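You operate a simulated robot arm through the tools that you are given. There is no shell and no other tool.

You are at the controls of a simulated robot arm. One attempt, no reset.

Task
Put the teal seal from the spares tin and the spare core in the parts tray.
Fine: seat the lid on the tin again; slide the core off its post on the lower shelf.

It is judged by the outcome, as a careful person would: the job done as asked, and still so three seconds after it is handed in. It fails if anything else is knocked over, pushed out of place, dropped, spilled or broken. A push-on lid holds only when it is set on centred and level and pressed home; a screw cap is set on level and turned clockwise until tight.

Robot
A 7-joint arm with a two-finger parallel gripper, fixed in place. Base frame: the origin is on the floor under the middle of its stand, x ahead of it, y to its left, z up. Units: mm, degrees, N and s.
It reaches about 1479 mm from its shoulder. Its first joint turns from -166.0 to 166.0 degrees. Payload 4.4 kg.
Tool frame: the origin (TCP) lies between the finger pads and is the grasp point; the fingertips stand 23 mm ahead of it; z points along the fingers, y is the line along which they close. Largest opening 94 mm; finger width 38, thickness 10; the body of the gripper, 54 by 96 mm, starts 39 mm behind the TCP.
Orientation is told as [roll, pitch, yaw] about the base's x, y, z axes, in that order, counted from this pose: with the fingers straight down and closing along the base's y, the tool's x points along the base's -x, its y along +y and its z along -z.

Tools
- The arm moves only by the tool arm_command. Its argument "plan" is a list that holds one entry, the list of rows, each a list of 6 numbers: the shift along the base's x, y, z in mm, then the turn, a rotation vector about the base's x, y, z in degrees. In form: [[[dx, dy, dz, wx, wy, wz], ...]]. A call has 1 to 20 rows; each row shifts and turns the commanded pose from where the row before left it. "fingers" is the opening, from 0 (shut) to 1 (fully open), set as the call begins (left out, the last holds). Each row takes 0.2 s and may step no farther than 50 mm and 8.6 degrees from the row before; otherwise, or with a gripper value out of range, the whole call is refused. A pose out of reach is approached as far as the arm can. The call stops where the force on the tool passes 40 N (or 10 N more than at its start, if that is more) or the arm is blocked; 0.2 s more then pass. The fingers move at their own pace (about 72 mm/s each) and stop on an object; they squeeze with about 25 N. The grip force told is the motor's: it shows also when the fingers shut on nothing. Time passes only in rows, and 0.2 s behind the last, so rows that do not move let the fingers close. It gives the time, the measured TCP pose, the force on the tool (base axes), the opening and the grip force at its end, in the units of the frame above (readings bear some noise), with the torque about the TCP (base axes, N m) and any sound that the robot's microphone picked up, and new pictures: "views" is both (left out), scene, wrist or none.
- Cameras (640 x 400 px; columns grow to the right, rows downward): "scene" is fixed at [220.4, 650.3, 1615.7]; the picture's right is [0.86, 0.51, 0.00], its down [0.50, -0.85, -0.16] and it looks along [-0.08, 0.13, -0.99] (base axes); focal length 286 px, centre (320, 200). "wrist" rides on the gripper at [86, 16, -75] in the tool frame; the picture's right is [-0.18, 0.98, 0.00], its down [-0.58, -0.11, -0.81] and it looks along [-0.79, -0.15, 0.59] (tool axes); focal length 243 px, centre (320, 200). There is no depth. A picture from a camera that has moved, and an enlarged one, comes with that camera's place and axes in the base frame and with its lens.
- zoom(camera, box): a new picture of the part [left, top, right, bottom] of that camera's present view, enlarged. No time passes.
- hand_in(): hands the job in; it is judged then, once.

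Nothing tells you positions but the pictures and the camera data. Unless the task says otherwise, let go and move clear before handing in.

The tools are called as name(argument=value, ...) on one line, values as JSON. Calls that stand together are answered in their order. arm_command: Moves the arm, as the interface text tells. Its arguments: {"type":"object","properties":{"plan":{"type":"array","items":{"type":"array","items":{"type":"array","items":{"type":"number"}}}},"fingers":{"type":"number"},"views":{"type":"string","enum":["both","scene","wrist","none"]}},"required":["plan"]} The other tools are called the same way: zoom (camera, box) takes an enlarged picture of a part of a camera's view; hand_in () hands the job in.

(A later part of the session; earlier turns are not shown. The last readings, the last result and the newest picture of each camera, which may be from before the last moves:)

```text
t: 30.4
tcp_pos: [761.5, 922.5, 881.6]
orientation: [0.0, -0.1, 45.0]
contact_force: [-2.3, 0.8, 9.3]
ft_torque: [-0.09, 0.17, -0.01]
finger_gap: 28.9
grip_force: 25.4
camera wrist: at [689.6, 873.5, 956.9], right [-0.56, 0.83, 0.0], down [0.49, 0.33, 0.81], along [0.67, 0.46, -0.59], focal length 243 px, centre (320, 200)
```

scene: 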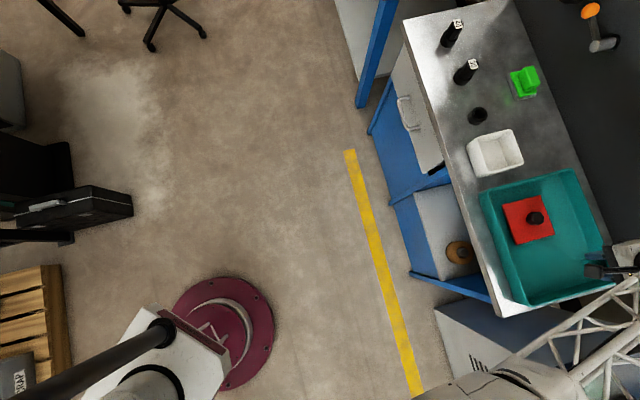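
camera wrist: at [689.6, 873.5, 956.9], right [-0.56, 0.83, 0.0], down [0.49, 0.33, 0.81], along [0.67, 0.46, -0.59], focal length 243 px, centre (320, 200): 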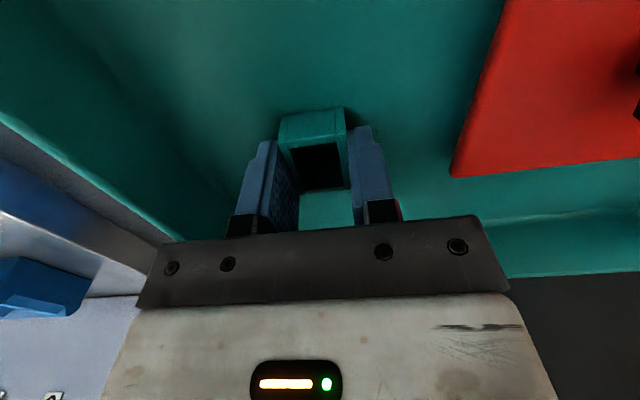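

The seal is touching the tray floor (9 N). I'll release it and rise.

arm_command(plan=[[[0, 0, 0, 0, 0, 0], [0, 0, 0, 0, 0, 0], [0, 0, 0, 0, 0, 0], [0, 0, 10, 0, 0, 0], [0, 0, 25, 0, 0, 0], [0, 0, 35, 0, 0, 0], [0, 0, 40, 0, 0, 0], [0, 0, 0, 0, 0, 0]]], fingers=0.55)

```text
t: 32.2
tcp_pos: [761.1, 924.2, 991.7]
orientation: [-0.1, 0.0, 45.0]
contact_force: [-0.3, -0.4, -0.5]
ft_torque: [-0.01, 0.0, 0.01]
finger_gap: 52.0
grip_force: 0.1
camera wrist: at [689.3, 875.0, 1066.1], right [-0.56, 0.83, 0.0], down [0.49, 0.33, 0.81], along [0.67, 0.46, -0.59], focal length 243 px, centre (320, 200)
```

scene: 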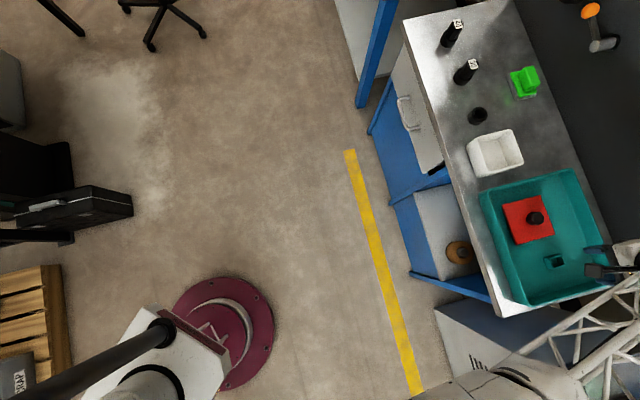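
wrist: 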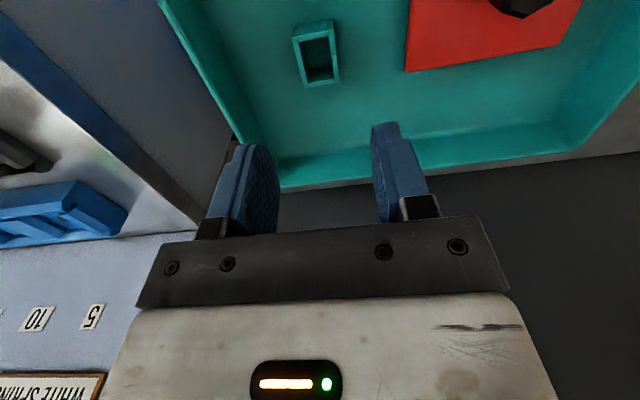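

The seal is standing in the tray. Now I'll go back above the lid's knob to pick it up again.

arm_command(plan=[[[-35.3, 20.8, 0, 0, 0, 0], [-35.3, 20.8, 0, 0, 0, 0], [-35.2, 20.8, 0, 0, 0, 0], [0, 0, 0, 0, 0, 0]]], fingers=0.65)

zoom(camera="wrist", box=[200, 0, 440, 150])

zoom(camera="scene", box=[455, 115, 535, 185])

```text
t: 33.2
tcp_pos: [657.8, 984.9, 989.7]
orientation: [0.0, 0.0, 45.0]
contact_force: [0.5, 0.4, -0.6]
ft_torque: [0.02, -0.01, 0.01]
finger_gap: 60.9
grip_force: 0.1
camera wrist: at [586.8, 936.9, 1064.3], right [-0.56, 0.83, 0.0], down [0.49, 0.33, 0.81], along [0.67, 0.46, -0.59], focal length 243 px, centre (320, 200)
```

scene: 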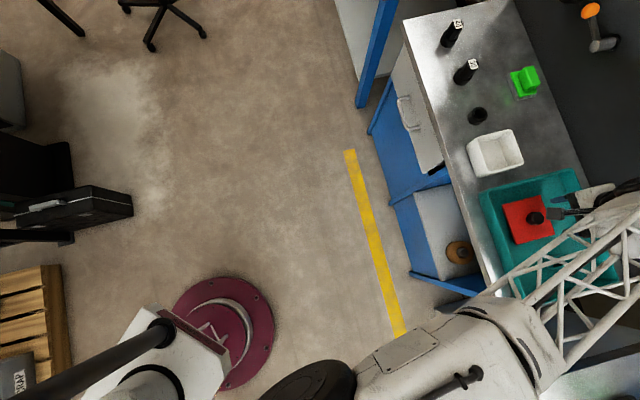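
wrist: 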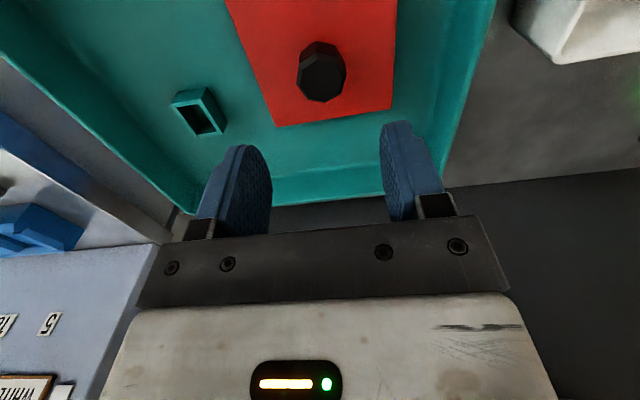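

```text
2.67 times, centred on (320, 75) of wrist
camera zoom: at [586.8, 936.9, 1064.3], right [-0.56, 0.83, 0.0], down [0.49, 0.33, 0.81], along [0.67, 0.46, -0.59], focal length 647 px, centre (320, 533)
```

zoom: 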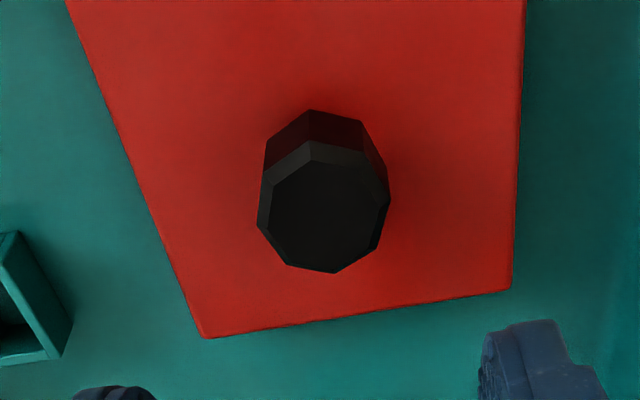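

```text
5.71 times, centred on (495, 150) of scene
camera zoom: at [220.4, 650.3, 1615.7], right [0.86, 0.51, 0.0], down [0.5, -0.85, -0.16], along [-0.08, 0.13, -0.99], focal length 1636 px, centre (-680, 486)
```

zoom: 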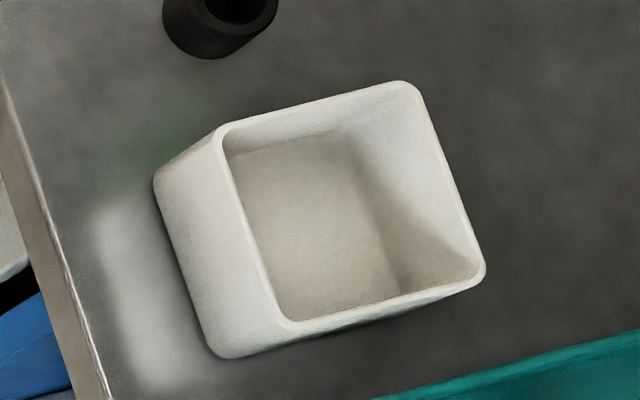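

The tin hasn't moved and the lid hasn't shifted: its knob matches where I released it. I'll descend to the same pose and regrip it.

arm_command(plan=[[[0, 0, -30, 0, 0, 0], [0, 0, -30, 0, 0, 0], [0, 0, -20, 0, 0, 0], [0, 0, -10, 0, 0, 0], [0, 0, 0, 0, 0, 0]]], views="wrist")

```text
t: 34.4
tcp_pos: [653.2, 986.3, 901.2]
orientation: [0.1, 0.1, 45.0]
contact_force: [0.0, -0.5, -0.9]
ft_torque: [0.02, -0.01, 0.01]
finger_gap: 61.1
grip_force: 0.1
camera wrist: at [583.0, 936.8, 976.1], right [-0.56, 0.83, 0.0], down [0.49, 0.33, 0.81], along [0.67, 0.46, -0.59], focal length 243 px, centre (320, 200)
```

wrist: 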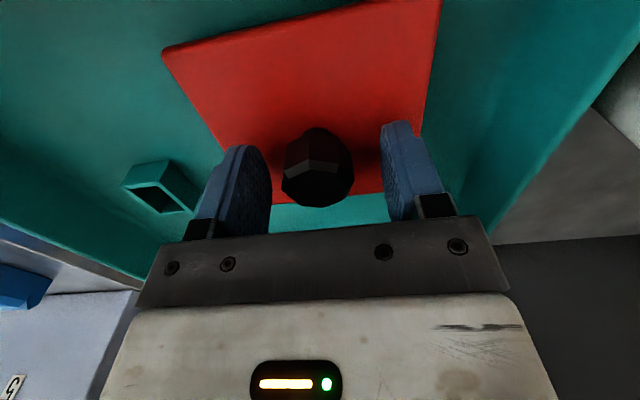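

arm_command(plan=[[[0, 0, 0, 0, 0, 0], [0, 0, 0, 0, 0, 0], [0, 0, 0, 0, 0, 0], [0, 0, 0, 0, 0, 0]]], fingers=0, views="wrist")

```text
t: 35.4
tcp_pos: [653.9, 985.5, 900.8]
orientation: [0.0, 0.0, 45.0]
contact_force: [-0.2, 0.7, 0.6]
ft_torque: [0.03, -0.03, 0.0]
finger_gap: 32.9
grip_force: 25.4
camera wrist: at [583.0, 936.7, 976.0], right [-0.56, 0.83, 0.0], down [0.49, 0.33, 0.81], along [0.67, 0.46, -0.59], focal length 243 px, centre (320, 200)
```

wrist: 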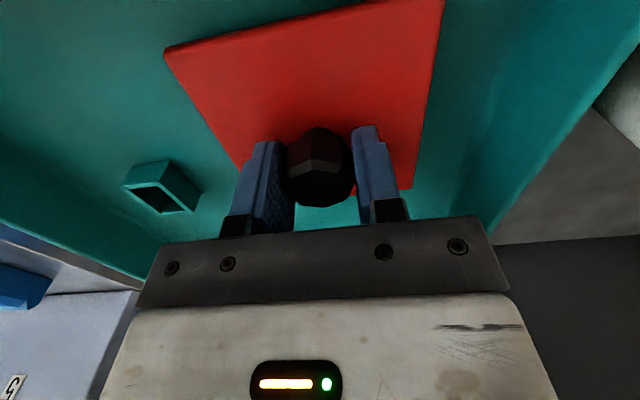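

The lid sits in the grip exactly as before. I'll lift it and carry it back over the tin along the reverse path.

arm_command(plan=[[[0, 0, 10, 0, 0, 0], [0, 0, 30, 0, 0, 0], [0, 0, 45, 0, 0, 0], [0, 0, 45, 0, 0, 0], [-26, 18, 0, 0, 0, 0], [-26, 18, 0, 0, 0, 0], [-26, 18, 0, 0, 0, 0], [-26, 18, 0, 0, 0, 0], [-26, 18, 0, 0, 0, 0], [-26, 19, 0, 0, 0, 0], [0, 0, 0, 0, 0, 0], [0, 0, -30, 0, 0, 0], [0, 0, -20, 0, 0, 0], [0, 0, 0, 0, 0, 0]]])

zoom(camera="wrist", box=[120, 0, 440, 200])

zoom(camera="scene", box=[440, 100, 560, 175])

```text
t: 38.4
tcp_pos: [498.5, 1094.5, 979.7]
orientation: [0.0, 0.0, 45.0]
contact_force: [0.2, -0.4, -1.4]
ft_torque: [-0.01, 0.02, -0.02]
finger_gap: 33.2
grip_force: 25.1
camera wrist: at [428.1, 1044.9, 1054.2], right [-0.56, 0.83, 0.0], down [0.49, 0.33, 0.81], along [0.67, 0.46, -0.59], focal length 243 px, centre (320, 200)
```

scene: 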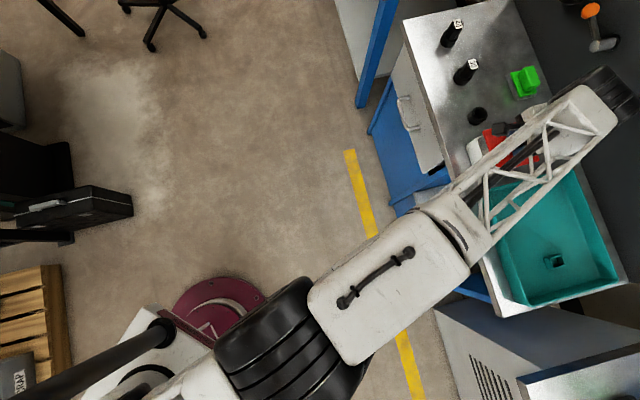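
wrist: 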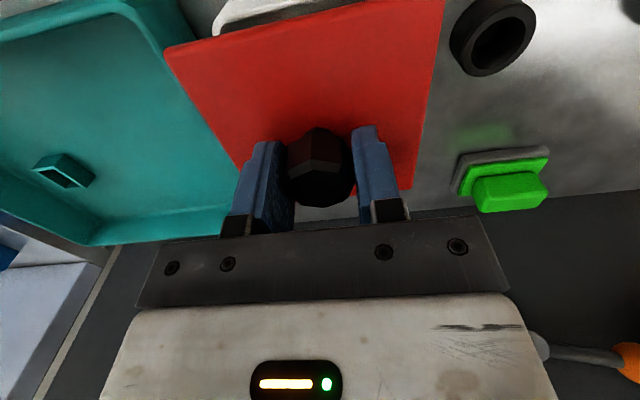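

```text
2.00 times, centred on (280, 100) of wrist
camera zoom: at [428.1, 1044.9, 1054.2], right [-0.56, 0.83, 0.0], down [0.49, 0.33, 0.81], along [0.67, 0.46, -0.59], focal length 485 px, centre (400, 400)
```

zoom: 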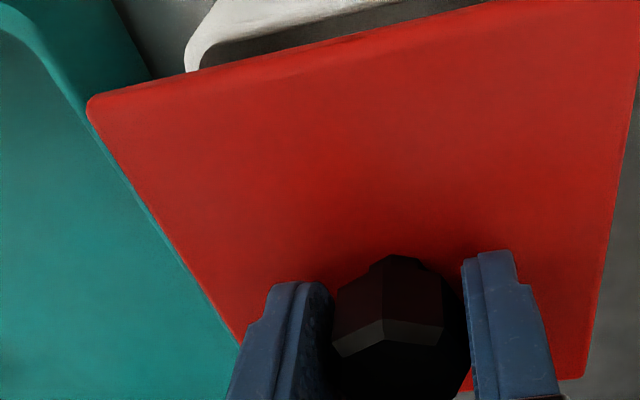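

```text
5.33 times, centred on (500, 138) of scene
camera zoom: at [220.4, 650.3, 1615.7], right [0.86, 0.51, 0.0], down [0.5, -0.85, -0.16], along [-0.08, 0.13, -0.99], focal length 1527 px, centre (-640, 533)
```

zoom: 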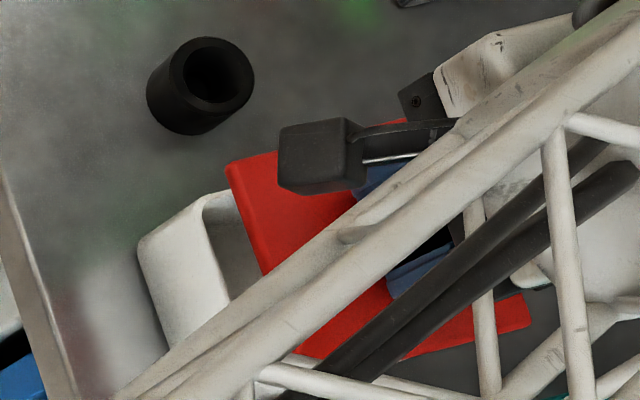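

The seal stands in the tray. I'll lower the lid towards its seat in stages, watching force and torque.

arm_command(plan=[[[0, 0, -10, 0, 0, 0], [0, 0, -8, 0, 0, 0], [0, 0, -3, 0, 0, 0], [0, 0, 0, 0, 0, 0]]], views="none")

arm_command(plan=[[[0, 0, -2, 0, 0, 0], [0, 0, -2, 0, 0, 0], [0, 0, -2, 0, 0, 0], [0, 0, 0, 0, 0, 0]]], views="wrist")

```text
t: 39.4
tcp_pos: [499.9, 1093.2, 958.8]
orientation: [-0.1, 0.0, 45.0]
contact_force: [0.3, 0.1, -1.1]
ft_torque: [0.02, 0.0, 0.0]
finger_gap: 33.3
grip_force: 25.6
```

```text
t: 40.4
tcp_pos: [499.3, 1095.1, 952.8]
orientation: [0.0, 0.0, 44.9]
contact_force: [-0.1, 1.2, -1.7]
ft_torque: [-0.04, 0.03, 0.0]
finger_gap: 33.1
grip_force: 25.3
camera wrist: at [427.6, 1045.2, 1028.1], right [-0.56, 0.83, 0.0], down [0.49, 0.33, 0.81], along [0.67, 0.46, -0.59], focal length 243 px, centre (320, 200)
```

wrist: 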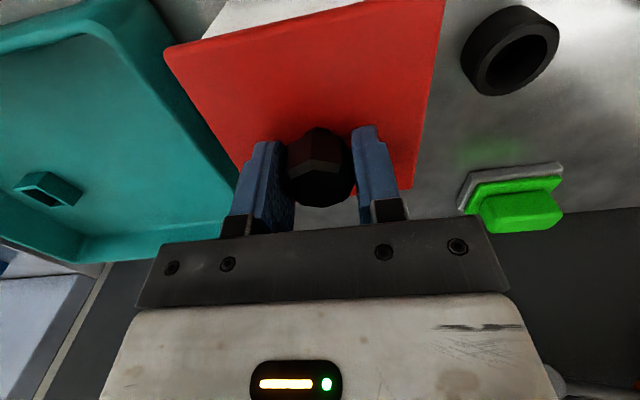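

No resistance yet at 954. I'll continue down.

arm_command(plan=[[[0, 0, -2, 0, 0, 0], [0, 0, -2, 0, 0, 0], [0, 0, 0, 0, 0, 0]]], views="none")

arm_command(plan=[[[0, 0, -1.5, 0, 0, 0], [0, 0, -1.5, 0, 0, 0], [0, 0, 0, 0, 0, 0]]], views="none")

```text
t: 41.2
tcp_pos: [500.0, 1095.5, 950.4]
orientation: [-0.1, 0.1, 45.1]
contact_force: [0.5, 0.6, -1.2]
ft_torque: [0.03, -0.01, 0.0]
finger_gap: 33.4
grip_force: 24.6
```

```text
t: 42.0
tcp_pos: [498.8, 1093.9, 946.4]
orientation: [0.0, 0.0, 45.0]
contact_force: [0.1, -0.4, -2.2]
ft_torque: [0.0, -0.02, 0.01]
finger_gap: 33.0
grip_force: 24.7
```

arm_command(plan=[[[0, 0, -1, 0, 0, 0], [0, 0, -1, 0, 0, 0], [0, 0, 0, 0, 0, 0]]], views="none")

```text
t: 42.8
tcp_pos: [500.1, 1094.2, 946.1]
orientation: [-0.1, 0.0, 45.0]
contact_force: [0.4, -0.7, -0.3]
ft_torque: [-0.08, -0.05, -0.01]
finger_gap: 33.6
grip_force: 25.0
```

arm_command(plan=[[[0, 0, -1, 0, 0, 0], [0, 0, 0, 0, 0, 0]]], views="none")

```text
t: 43.4
tcp_pos: [498.3, 1093.8, 945.0]
orientation: [0.0, 0.0, 45.0]
contact_force: [1.2, 2.5, 8.9]
ft_torque: [-0.29, 0.09, -0.07]
finger_gap: 33.3
grip_force: 24.8
```

The lid makes contact exactly at its original seated height. I'll press it home firmly and watch for travel or a sound.

arm_command(plan=[[[0, 0, -1, 0, 0, 0], [0, 0, -1, 0, 0, 0], [0, 0, 0, 0, 0, 0]]], views="wrist")

```text
t: 44.2
tcp_pos: [498.0, 1093.6, 943.5]
orientation: [0.0, 0.0, 45.1]
contact_force: [2.1, 0.9, 21.9]
ft_torque: [-0.13, -0.15, 0.01]
finger_gap: 33.6
grip_force: 24.8
camera wrist: at [427.8, 1044.9, 1018.2], right [-0.56, 0.83, 0.0], down [0.49, 0.33, 0.81], along [0.67, 0.46, -0.59], focal length 243 px, centre (320, 200)
```

wrist: 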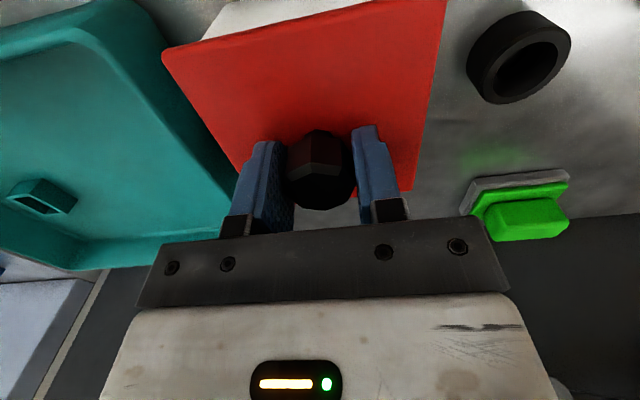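

The force has risen to 22 N. I'll press a little more for a positive seat.

arm_command(plan=[[[0, 0, -1, 0, 0, 0], [0, 0, 0, 0, 0, 0]]], views="none")

arm_command(plan=[[[0, 0, -1, 0, 0, 0], [0, 0, 0, 0, 0, 0]]], views="wrist")

```text
t: 44.8
tcp_pos: [499.4, 1094.2, 941.1]
orientation: [0.0, 0.1, 45.0]
contact_force: [1.8, -3.4, 23.0]
ft_torque: [-0.22, -0.07, 0.04]
finger_gap: 33.3
grip_force: 25.2
```

```text
t: 45.4
tcp_pos: [499.4, 1094.0, 940.4]
orientation: [0.0, 0.1, 44.9]
contact_force: [-1.9, -8.7, 23.5]
ft_torque: [-0.36, 0.06, -0.01]
finger_gap: 33.2
grip_force: 24.7
camera wrist: at [428.0, 1045.3, 1015.7], right [-0.56, 0.83, 0.0], down [0.49, 0.33, 0.81], along [0.67, 0.46, -0.59], focal length 243 px, centre (320, 200)
```

wrist: 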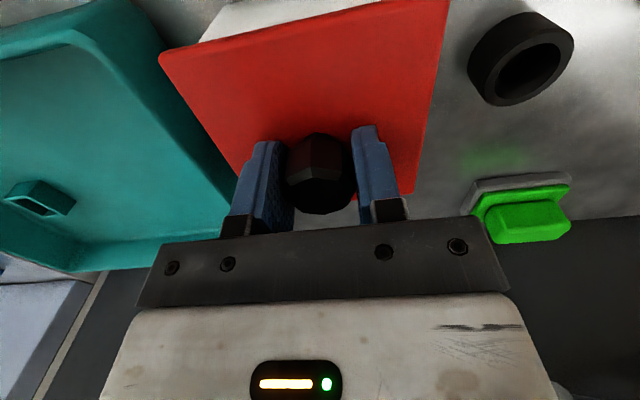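

The fingers began sliding on the knob at about 23 N, so that's the limit of pressing by grip. I'll let go, rise, inspect the lid, and then press on top of the knob with closed fingers.

arm_command(plan=[[[0, 0, 2, 0, 0, 0], [0, 0, 0, 0, 0, 0], [0, 0, 0, 0, 0, 0], [0, 0, 0, 0, 0, 0], [0, 0, 10, 0, 0, 0], [0, 0, 20, 0, 0, 0], [0, 0, 25, 0, 0, 0], [0, 0, 0, 0, 0, 0]]], fingers=0.65)

zoom(camera="wrist", box=[160, 0, 440, 175])

```text
t: 47.2
tcp_pos: [499.2, 1095.1, 997.3]
orientation: [0.0, 0.0, 45.0]
contact_force: [-0.3, -0.7, -0.3]
ft_torque: [0.0, -0.02, -0.02]
finger_gap: 61.3
grip_force: 0.1
camera wrist: at [427.5, 1045.7, 1072.5], right [-0.56, 0.83, 0.0], down [0.49, 0.33, 0.81], along [0.67, 0.46, -0.59], focal length 243 px, centre (320, 200)
```

scene: 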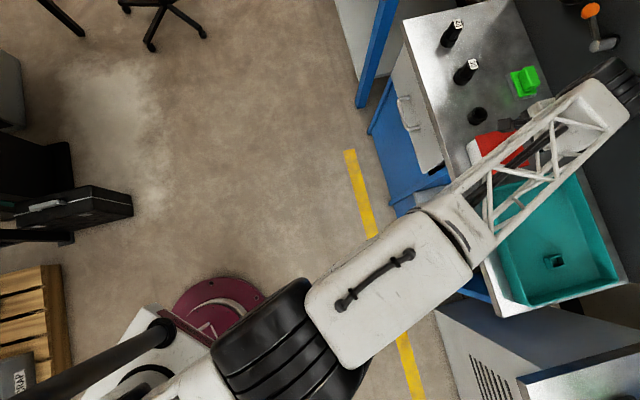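
wrist: 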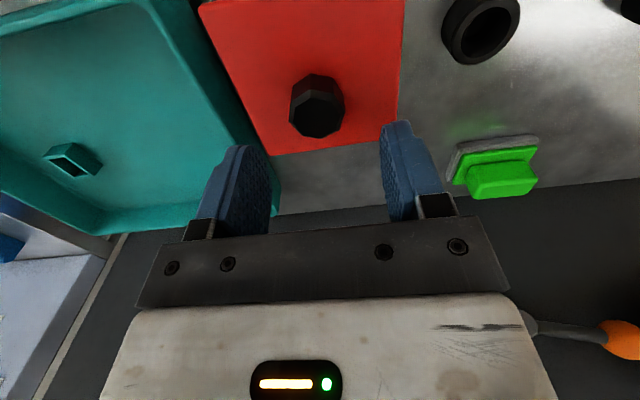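

```text
2.29 times, centred on (300, 88) of wrist
camera zoom: at [427.5, 1045.7, 1072.5], right [-0.56, 0.83, 0.0], down [0.49, 0.33, 0.81], along [0.67, 0.46, -0.59], focal length 555 px, centre (366, 457)
```

zoom: 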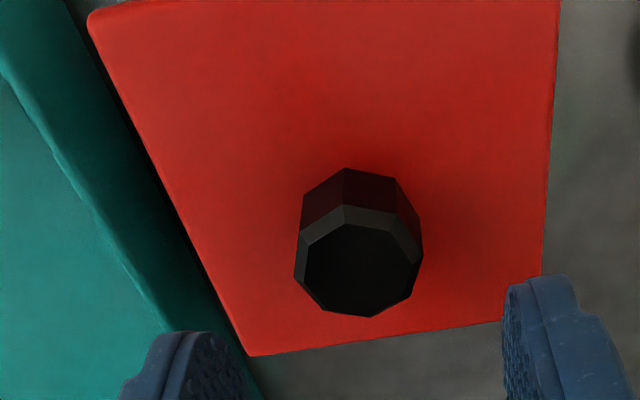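

The lid looks level and square on the tin. I'll shut the fingers above the knob and press straight down on it.

arm_command(plan=[[[1.0, -1.5, 0, 0, 0, 0], [0, 0, 0, 0, 0, 0], [0, 0, 0, 0, 0, 0], [0, 0, -10, 0, 0, 0], [0, 0, -8, 0, 0, 0], [0, 0, -5, 0, 0, 0], [0, 0, 0, 0, 0, 0]]], fingers=0, views="wrist")

```text
t: 48.8
tcp_pos: [500.2, 1093.6, 974.5]
orientation: [0.0, 0.0, 44.9]
contact_force: [0.2, -0.2, 3.4]
ft_torque: [0.01, 0.01, -0.04]
finger_gap: 0.0
grip_force: 24.9
camera wrist: at [429.3, 1044.5, 1049.8], right [-0.56, 0.83, 0.0], down [0.49, 0.33, 0.81], along [0.67, 0.46, -0.59], focal length 243 px, centre (320, 200)
```

wrist: 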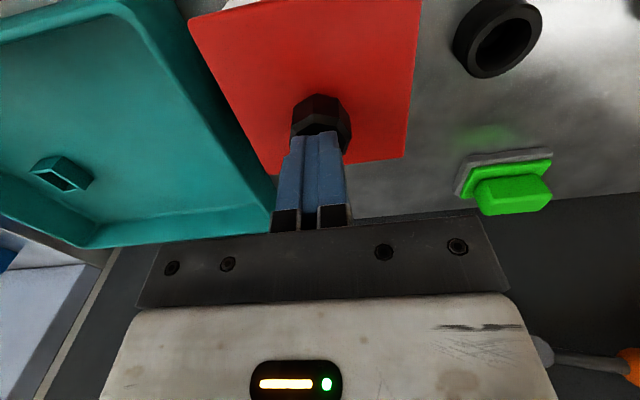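

The fingertips touch the knob's top. I'll press in 1 mm steps.

arm_command(plan=[[[0, 0, -1, 0, 0, 0], [0, 0, -1, 0, 0, 0], [0, 0, 0, 0, 0, 0]]], views="none")

```text
t: 49.6
tcp_pos: [500.4, 1094.1, 973.7]
orientation: [0.1, -0.2, 45.0]
contact_force: [0.2, 5.4, 23.9]
ft_torque: [-0.07, 0.11, 0.03]
finger_gap: 0.0
grip_force: 24.8
```

arm_command(plan=[[[0, 0, -1, 0, 0, 0], [0, 0, 0, 0, 0, 0]]], views="none")

```text
t: 50.3
tcp_pos: [501.4, 1093.2, 974.6]
orientation: [0.1, -0.2, 45.0]
contact_force: [-0.2, -0.5, 3.9]
ft_torque: [-0.04, 0.04, 0.08]
finger_gap: 0.3
grip_force: 25.0
stopped in row 2: the force on the tool passed its limit at 41 N (the readings are from after the stop); the commanded pose is now the measured one
```

The press went over 41 N with no travel, so the lid is firm against a stop. I'll return to the same viewpoint as my very first look at the seated lid and compare the pictures.

arm_command(plan=[[[0, 0, 10, 0, 0, 0], [-3.3, 1.5, 6, 0, 0, 0], [-3.4, 1.4, 5.6, 0, 0, 0], [0, 0, 0, 0, 0, 0], [0, 0, 0, 0, 0, 0]]], fingers=1)

zoom(camera="wrist", box=[240, 60, 400, 160])

arm_command(plan=[[[0, 0, 0, 0, 0, 0]]], views="none")

arm_command(plan=[[[0, 0, 0, 0, 0, 0]]], views="none")

arm_command(plan=[[[0, 0, 0, 0, 0, 0]]], views="none")

```text
t: 51.5
tcp_pos: [494.2, 1096.6, 996.1]
orientation: [0.0, -0.2, 45.0]
contact_force: [-0.1, 0.0, -0.3]
ft_torque: [0.03, -0.01, 0.0]
finger_gap: 94.2
grip_force: 0.0
camera wrist: at [422.8, 1047.3, 1070.2], right [-0.56, 0.83, 0.0], down [0.49, 0.33, 0.81], along [0.67, 0.46, -0.59], focal length 243 px, centre (320, 200)
```

scene: 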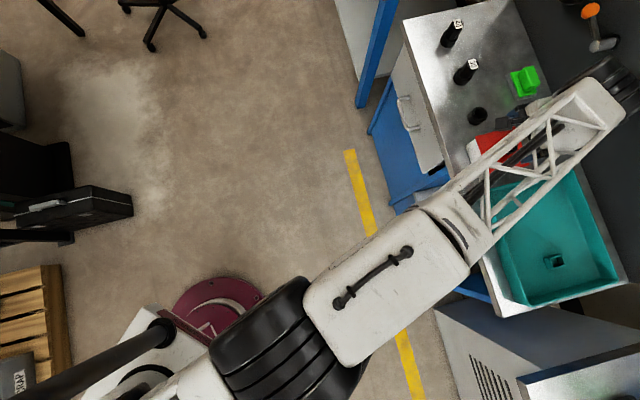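
wrist: 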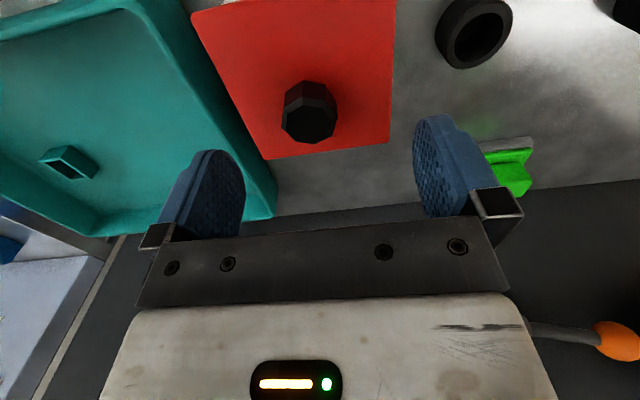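

```text
4.00 times, centred on (320, 110) of wrist
camera zoom: at [422.8, 1047.3, 1070.2], right [-0.56, 0.83, 0.0], down [0.49, 0.33, 0.81], along [0.67, 0.46, -0.59], focal length 970 px, centre (320, 560)
```

zoom: 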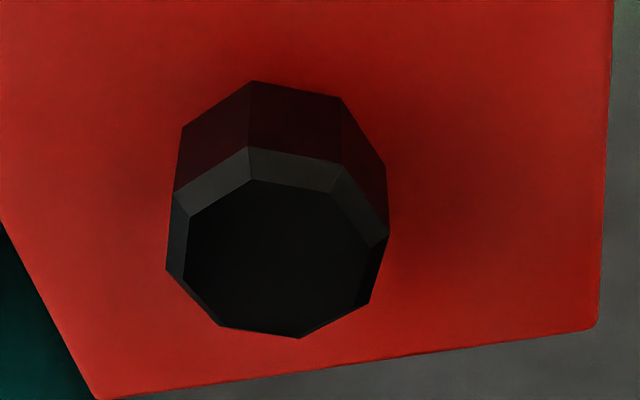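

```text
t: 51.9
tcp_pos: [495.1, 1096.6, 995.1]
orientation: [0.0, -0.3, 45.2]
contact_force: [0.1, -0.1, -0.3]
ft_torque: [0.01, 0.01, 0.05]
finger_gap: 94.1
grip_force: 0.0
```

```text
t: 52.3
tcp_pos: [495.1, 1096.0, 994.1]
orientation: [0.1, -0.2, 44.9]
contact_force: [0.3, -0.2, 0.2]
ft_torque: [0.02, 0.01, -0.02]
finger_gap: 93.8
grip_force: 0.0
```

```text
t: 52.7
tcp_pos: [493.8, 1096.4, 994.4]
orientation: [0.1, -0.2, 45.0]
contact_force: [0.7, 0.5, 0.6]
ft_torque: [0.02, -0.01, 0.0]
finger_gap: 93.8
grip_force: 0.0
```

The comparison hints that the lid may sit a millimetre or two off. I want a side view of the lid-to-tin gap, so I'll back off in front of the bench and tilt the tool forward to look nearly horizontally.

arm_command(plan=[[[-39, -29.3, 0, 0, 0, 0], [-39, -29.3, 0, 0, 0, 0], [-39, -29.3, 0, 0, 0, 0], [-38.9, -29.2, 0, 0, 0, 0], [0, 0, -17, 5.3, -5.3, 0], [0, 0, -17, 5.3, -5.3, 0], [0, 0, -17, 5.3, -5.3, 0], [0, 0, -16, 5.3, -5.3, 0], [0, 0, 0, 0, 0, 0]]], views="wrist")

zoom(camera="wrist", box=[220, 100, 460, 250])

```text
t: 54.7
tcp_pos: [339.5, 978.2, 929.2]
orientation: [0.1, -30.3, 45.0]
contact_force: [-0.3, -0.5, -0.2]
ft_torque: [0.0, 0.05, -0.01]
finger_gap: 94.1
grip_force: 0.0
camera wrist: at [249.5, 912.1, 950.9], right [-0.58, 0.81, 0.09], down [0.15, -0.01, 0.99], along [0.8, 0.59, -0.11], focal length 243 px, centre (320, 200)
```

wrist: 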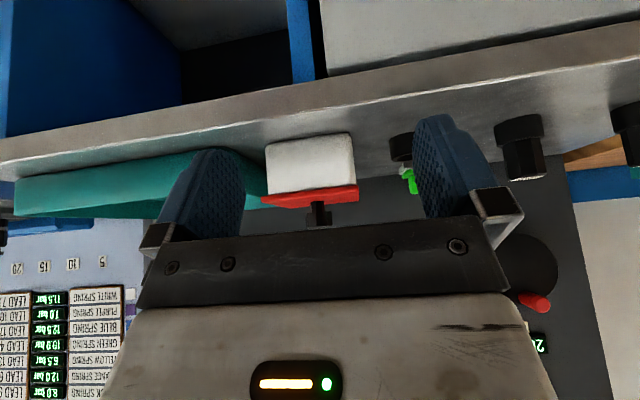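

```text
2.67 times, centred on (340, 175) of wrist
camera zoom: at [249.5, 912.1, 950.9], right [-0.58, 0.81, 0.09], down [0.15, -0.01, 0.99], along [0.8, 0.59, -0.11], focal length 647 px, centre (267, 267)
```

zoom: 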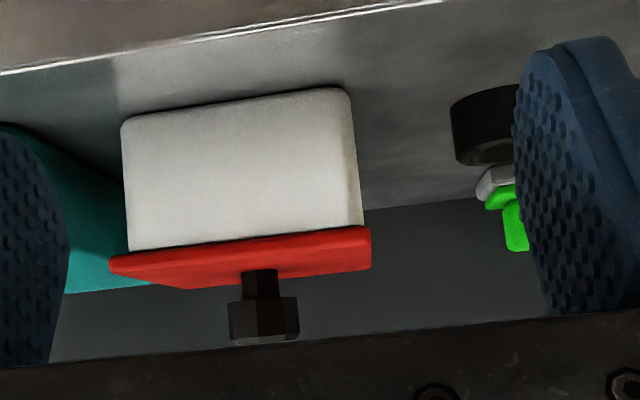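

zoom(camera="wrist", box=[255, 170, 365, 235])

```text
5.82 times, centred on (310, 202) of wrist
camera zoom: at [249.5, 912.1, 950.9], right [-0.58, 0.81, 0.09], down [0.15, -0.01, 0.99], along [0.8, 0.59, -0.11], focal length 1412 px, centre (378, 186)
```

zoom: 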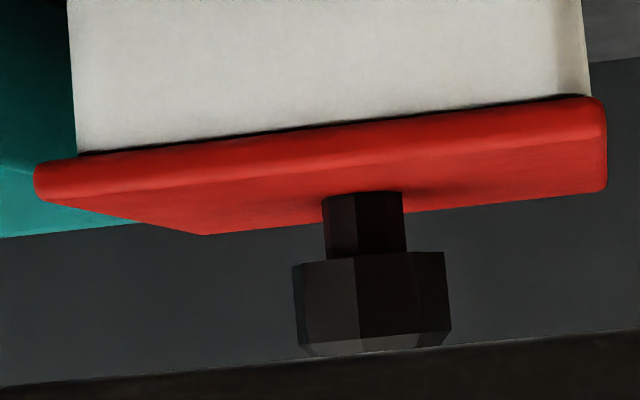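

The lid looks level with only a thin line under it. I'll look from slightly below the rim to be sure there's no gap.

arm_command(plan=[[[0, 0, -15, 5.6, -5.6, 0], [0, 0, -15, 5.6, -5.6, 0], [0, 0, 0, 0, 0, 0]]], views="wrist")

zoom(camera="wrist", box=[240, 130, 400, 230])

```text
t: 55.5
tcp_pos: [339.3, 977.9, 899.6]
orientation: [0.0, -46.0, 45.1]
contact_force: [0.5, -0.2, 0.3]
ft_torque: [0.03, 0.0, -0.01]
finger_gap: 94.0
grip_force: 0.0
camera wrist: at [248.4, 910.5, 889.0], right [-0.61, 0.78, 0.13], down [-0.05, -0.2, 0.98], along [0.79, 0.59, 0.16], focal length 243 px, centre (320, 200)
```

wrist: 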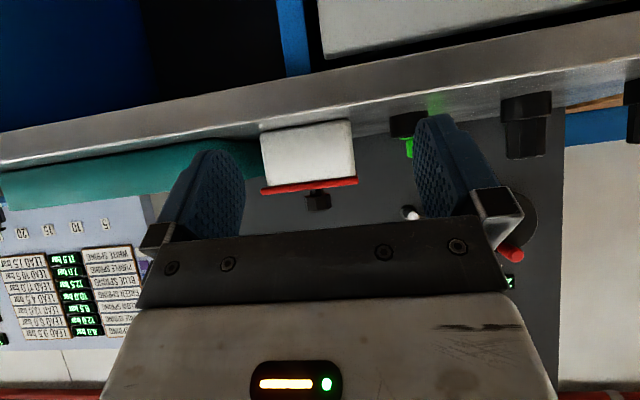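

```text
4.00 times, centred on (320, 180) of wrist
camera zoom: at [248.4, 910.5, 889.0], right [-0.61, 0.78, 0.13], down [-0.05, -0.2, 0.98], along [0.79, 0.59, 0.16], focal length 970 px, centre (320, 280)
```

zoom: 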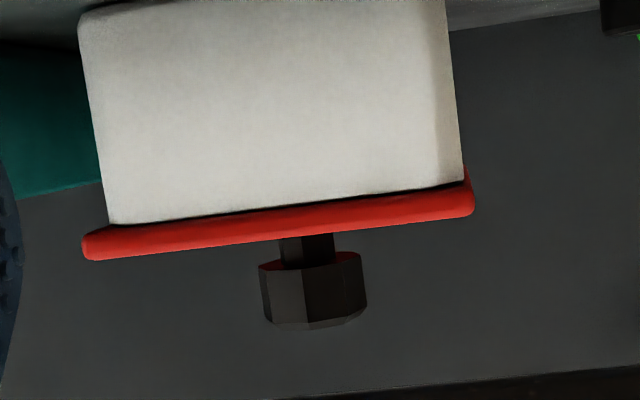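

zoom(camera="wrist", box=[255, 165, 315, 202])

zoom(camera="wrist", box=[305, 160, 365, 197])

```text
10.67 times, centred on (285, 184) of wrist
camera zoom: at [248.4, 910.5, 889.0], right [-0.61, 0.78, 0.13], down [-0.05, -0.2, 0.98], along [0.79, 0.59, 0.16], focal length 2588 px, centre (693, 376)
```

zoom: 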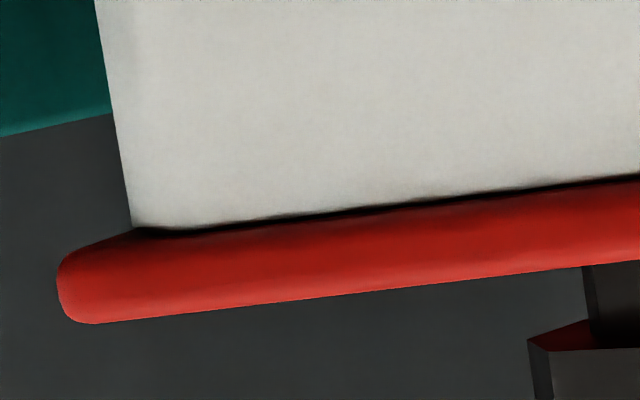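

```text
10.67 times, centred on (335, 178) of wrist
camera zoom: at [248.4, 910.5, 889.0], right [-0.61, 0.78, 0.13], down [-0.05, -0.2, 0.98], along [0.79, 0.59, 0.16], focal length 2588 px, centre (160, 429)
```

zoom: 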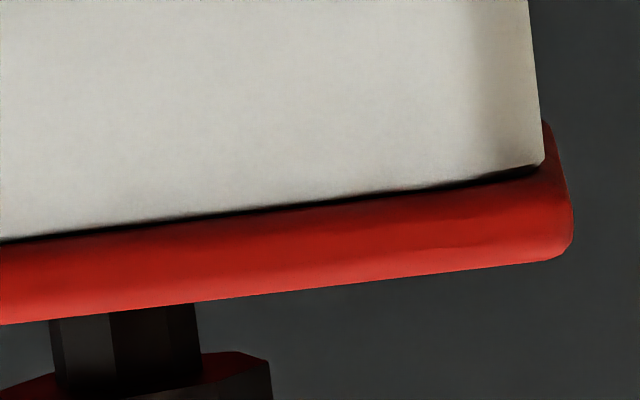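

The lid is level and parallel to the rim with at most a hairline under it. To be sure it's as low as originally, I'll return to the earlier measured view (upright, same pose as before) and compare.

arm_command(plan=[[[-1, 0.35, 23, -5.427, 5.427, 0], [-1, 0.35, 23, -5.427, 5.427, 0], [-1, 0.35, 23, -5.427, 5.427, 0], [-1, 0.35, 23, -5.427, 5.427, 0], [-1, 0.35, 23, -5.427, 5.427, 0], [-1, 0.35, 22, -5.427, 5.427, 0], [0, 0, 0, 0, 0, 0]]], views="wrist")

zoom(camera="wrist", box=[240, 130, 440, 255])

```text
t: 57.1
tcp_pos: [330.8, 982.1, 1037.7]
orientation: [0.1, 0.1, 45.0]
contact_force: [0.7, -0.9, -0.2]
ft_torque: [0.01, 0.0, 0.01]
finger_gap: 93.9
grip_force: 0.1
camera wrist: at [259.9, 932.1, 1112.5], right [-0.56, 0.83, 0.0], down [0.49, 0.33, 0.8], along [0.66, 0.46, -0.59], focal length 243 px, centre (320, 200)
```

wrist: 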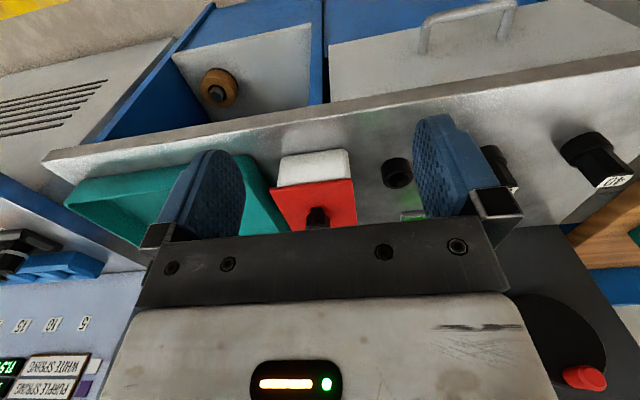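

```text
3.20 times, centred on (340, 192) of wrist
camera zoom: at [259.9, 932.1, 1112.5], right [-0.56, 0.83, 0.0], down [0.49, 0.33, 0.8], along [0.66, 0.46, -0.59], focal length 776 px, centre (256, 224)
```

zoom: 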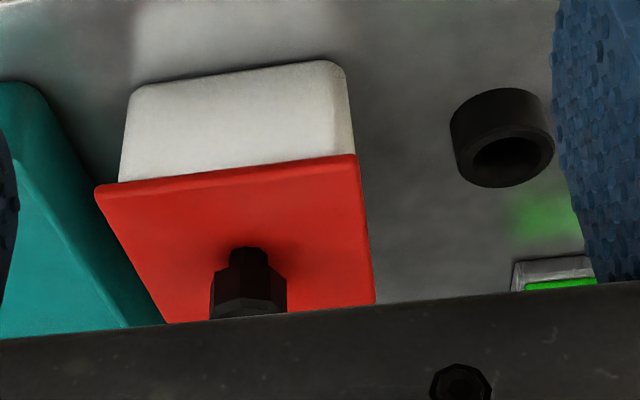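

Relative to the tin body, the lid's height matches the original view, so it's seated at its original level. Next I'll go to look at the core under the bench and then use the unobstructed fixed camera to compare the lid's position pixel for pixel.

arm_command(plan=[[[19.2, -20, -37, 0, 0, 0], [19.2, -20, -37, 0, 0, 0], [19.2, -20, -37, 0, 0, 0], [19.2, -20, -37, 0, 0, 0], [19.2, -20, -37, 0, 0, 0], [19.2, -20, -37, 0, 0, 0], [19.2, -20, -37, 0, 0, 0], [19.2, -20, -37, 0, 0, 0], [19.2, -20, -37, 0, 0, 0], [19.2, -20, -37, 0, 0, 0], [0, 0, 0, 0, 0, 0]]])

zoom(camera="scene", box=[420, 100, 580, 200])

zoom(camera="wrist", box=[220, 80, 460, 230])

```text
t: 59.5
tcp_pos: [523.2, 779.1, 665.6]
orientation: [0.1, 0.1, 44.9]
contact_force: [0.2, 0.0, 0.1]
ft_torque: [0.01, -0.01, 0.02]
finger_gap: 94.0
grip_force: 0.0
camera wrist: at [451.8, 730.7, 741.0], right [-0.56, 0.83, 0.0], down [0.49, 0.33, 0.81], along [0.66, 0.46, -0.59], focal length 243 px, centre (320, 200)
```

scene: 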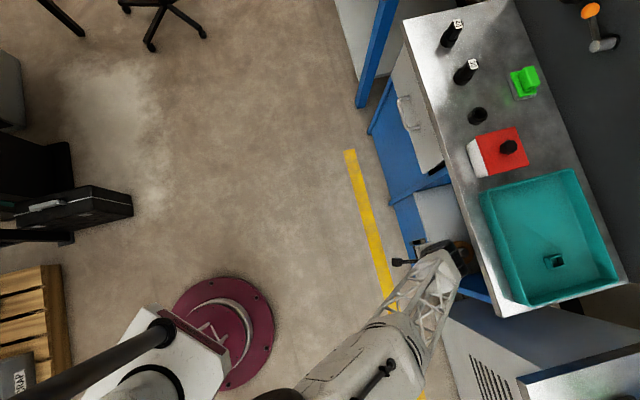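
wrist: 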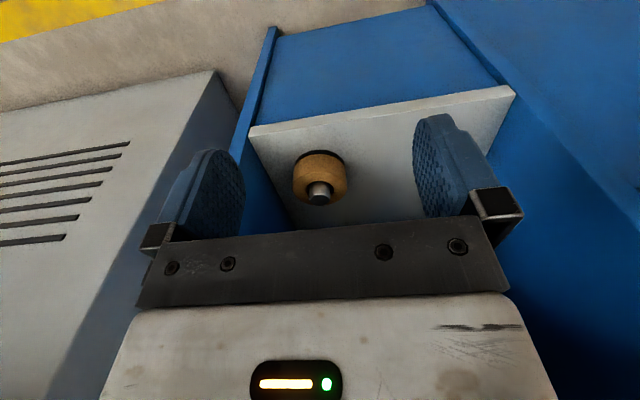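

```text
4.00 times, centred on (500, 150) of scene
camera zoom: at [220.4, 650.3, 1615.7], right [0.86, 0.51, 0.0], down [0.5, -0.85, -0.16], along [-0.08, 0.13, -0.99], focal length 1145 px, centre (-400, 400)
```

zoom: 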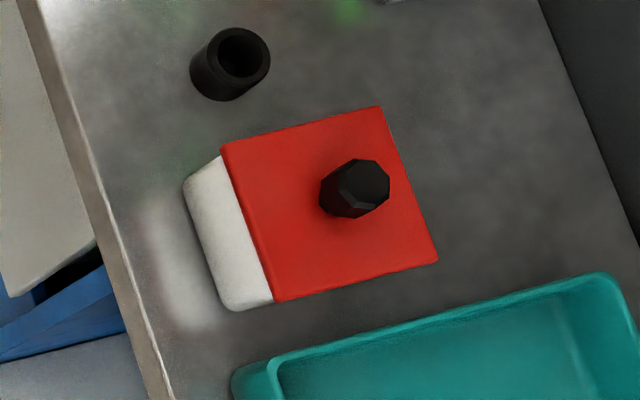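

```text
2.67 times, centred on (340, 155) of wrist
camera zoom: at [451.8, 730.7, 741.0], right [-0.56, 0.83, 0.0], down [0.49, 0.33, 0.81], along [0.66, 0.46, -0.59], focal length 647 px, centre (267, 320)
```

zoom: 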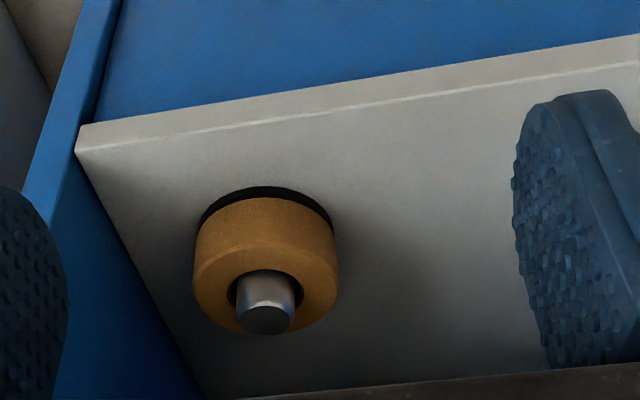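

The fixed view shows the lid square and level but shifted about 2 mm from its original spot (from the press). I'll re-centre it after the core. Now I'll study the core more closely.

zoom(camera="wrist", box=[280, 140, 360, 215])

zoom(camera="wrist", box=[180, 60, 520, 240])

```text
5.33 times, centred on (320, 178) of wrist
camera zoom: at [451.8, 730.7, 741.0], right [-0.56, 0.83, 0.0], down [0.49, 0.33, 0.81], along [0.66, 0.46, -0.59], focal length 1294 px, centre (320, 320)
```

zoom: 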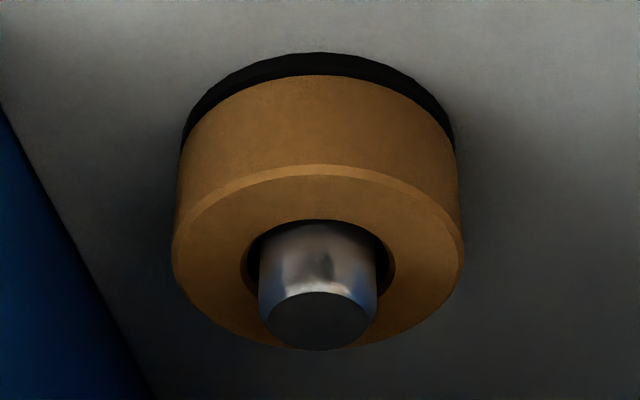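

```text
1.88 times, centred on (350, 150) of wrist
camera zoom: at [451.8, 730.7, 741.0], right [-0.56, 0.83, 0.0], down [0.49, 0.33, 0.81], along [0.66, 0.46, -0.59], focal length 457 px, centre (264, 294)
```

zoom: 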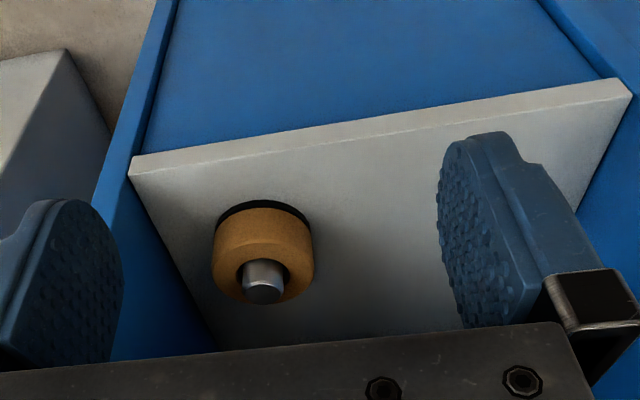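

The core is a brown ring about 87 mm across and 34 mm high, sitting on a black base disc. Its post rises about 20 mm above it. The ring's centre is near (704, 902), with its top at z ≈ 500 and the post's top at ≈ 519. I'll tilt the gripper 40° forward so it can reach under the bench, and view it again.

arm_command(plan=[[[16.7, 5.1, -5.2, 5.657, -5.657, 0], [16.7, 5.1, -5.2, 5.657, -5.657, 0], [16.7, 5.1, -5.2, 5.657, -5.657, 0], [16.7, 5.1, -5.2, 5.657, -5.657, 0], [16.7, 5.1, -5.2, 5.657, -5.657, 0], [0, 0, 0, 0, 0, 0]]], fingers=1)

arm_command(plan=[[[0, 0, 0, 0, 0, 0]]], views="none")

zoom(camera="wrist", box=[220, 0, 420, 125])

```text
t: 60.9
tcp_pos: [606.7, 805.2, 639.3]
orientation: [0.1, -40.0, 45.1]
contact_force: [-0.4, -0.5, -0.8]
ft_torque: [0.07, -0.06, 0.02]
finger_gap: 93.9
grip_force: 0.0
camera wrist: at [516.0, 736.7, 641.4], right [-0.6, 0.79, 0.12], down [0.03, -0.13, 0.99], along [0.8, 0.59, 0.06], focal length 243 px, centre (320, 200)
```

scene: 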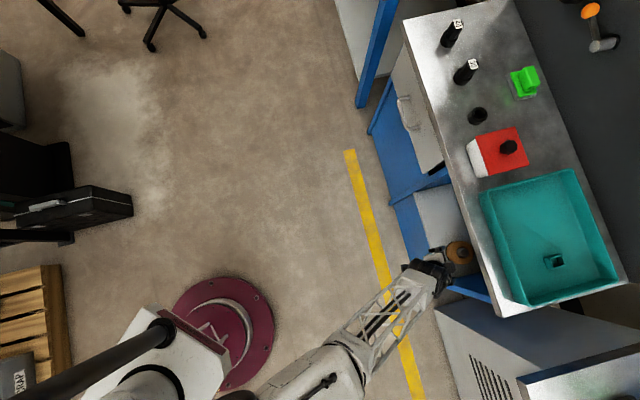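
wrist: 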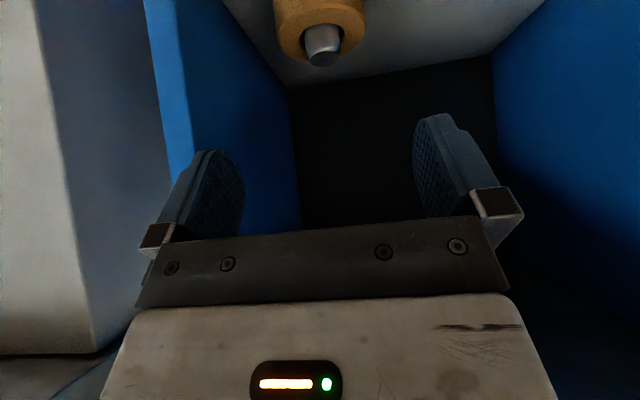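

```text
t: 61.3
tcp_pos: [606.4, 806.3, 639.8]
orientation: [0.2, -40.0, 45.0]
contact_force: [-1.0, -0.2, -1.2]
ft_torque: [0.02, 0.0, 0.01]
finger_gap: 94.0
grip_force: 0.2
```

```text
3.20 times, centred on (320, 62) of wrist
camera zoom: at [516.2, 737.1, 641.9], right [-0.6, 0.79, 0.12], down [0.03, -0.13, 0.99], along [0.8, 0.59, 0.06], focal length 776 px, centre (320, 640)
```

zoom: 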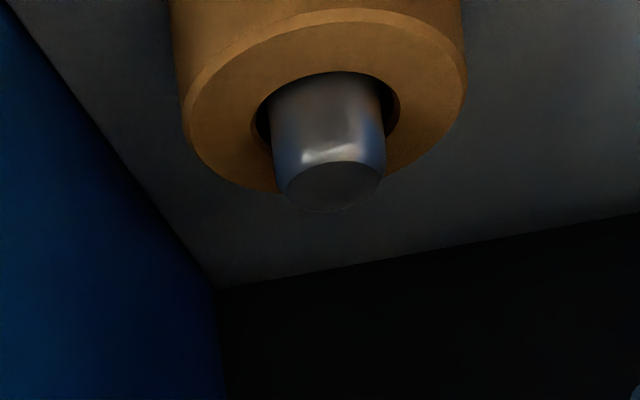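

The ring is centred laterally to within about 1 mm (q ≈ −140). I'll advance along the tool axis and look again before straddling it.

arm_command(plan=[[[17.65, 17.65, -23.9, 0, 0, 0], [17.65, 17.65, -23.9, 0, 0, 0], [17.65, 17.65, -23.9, 0, 0, 0], [17.65, 17.65, -23.9, 0, 0, 0], [0, 0, 0, 0, 0, 0]]], fingers=1)

zoom(camera="wrist", box=[200, 40, 440, 240])

arm_command(plan=[[[0, 0, 0, 0, 0, 0]]], views="none")

```text
t: 62.5
tcp_pos: [678.9, 877.8, 543.9]
orientation: [0.0, -40.0, 45.0]
contact_force: [-0.3, 0.3, -0.6]
ft_torque: [0.0, 0.02, -0.01]
finger_gap: 94.2
grip_force: 0.0
camera wrist: at [587.8, 809.3, 546.4], right [-0.6, 0.79, 0.12], down [0.03, -0.13, 0.99], along [0.8, 0.59, 0.06], focal length 243 px, centre (320, 200)
```

scene: 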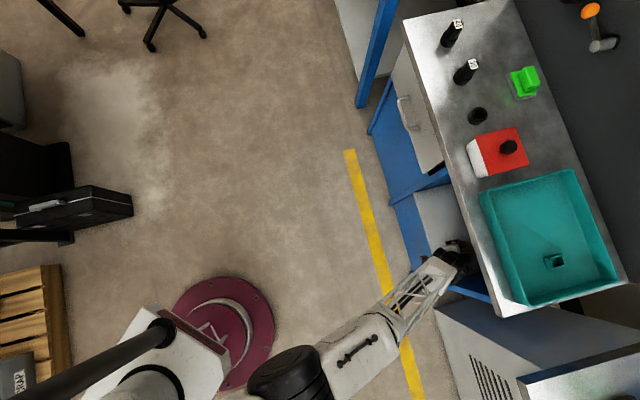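
wrist: 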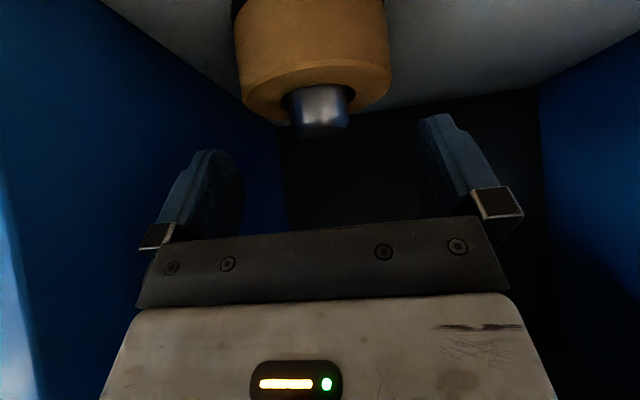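

```text
2.00 times, centred on (320, 140) of wrist
camera zoom: at [587.8, 809.3, 546.4], right [-0.6, 0.79, 0.12], down [0.03, -0.13, 0.99], along [0.8, 0.59, 0.06], focal length 485 px, centre (320, 320)
```

zoom: 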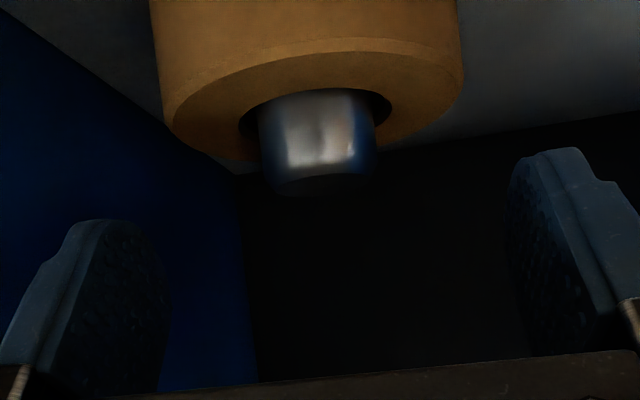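

```text
t: 62.9
tcp_pos: [679.5, 877.2, 544.9]
orientation: [0.1, -40.1, 45.0]
contact_force: [0.1, 0.0, 0.1]
ft_torque: [0.0, 0.02, 0.0]
finger_gap: 93.9
grip_force: 0.1
```

I'll zoom tighter to refine the lateral alignment, because the ring has only about 2 mm of clearance per side.

zoom(camera="wrist", box=[230, 0, 400, 140])

```text
2.86 times, centred on (315, 70) of wrist
camera zoom: at [587.6, 809.3, 546.5], right [-0.6, 0.79, 0.12], down [0.03, -0.13, 0.99], along [0.8, 0.59, 0.06], focal length 693 px, centre (334, 571)
```

zoom: 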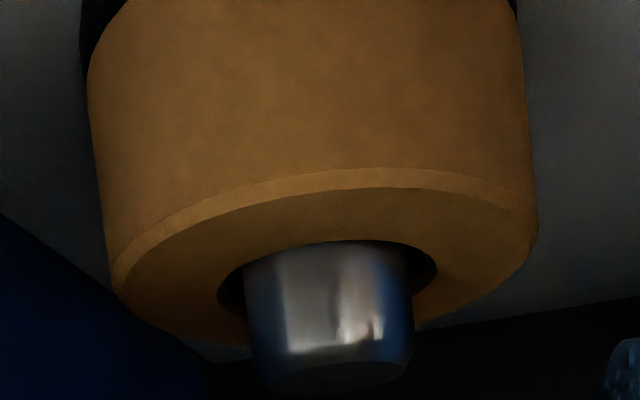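

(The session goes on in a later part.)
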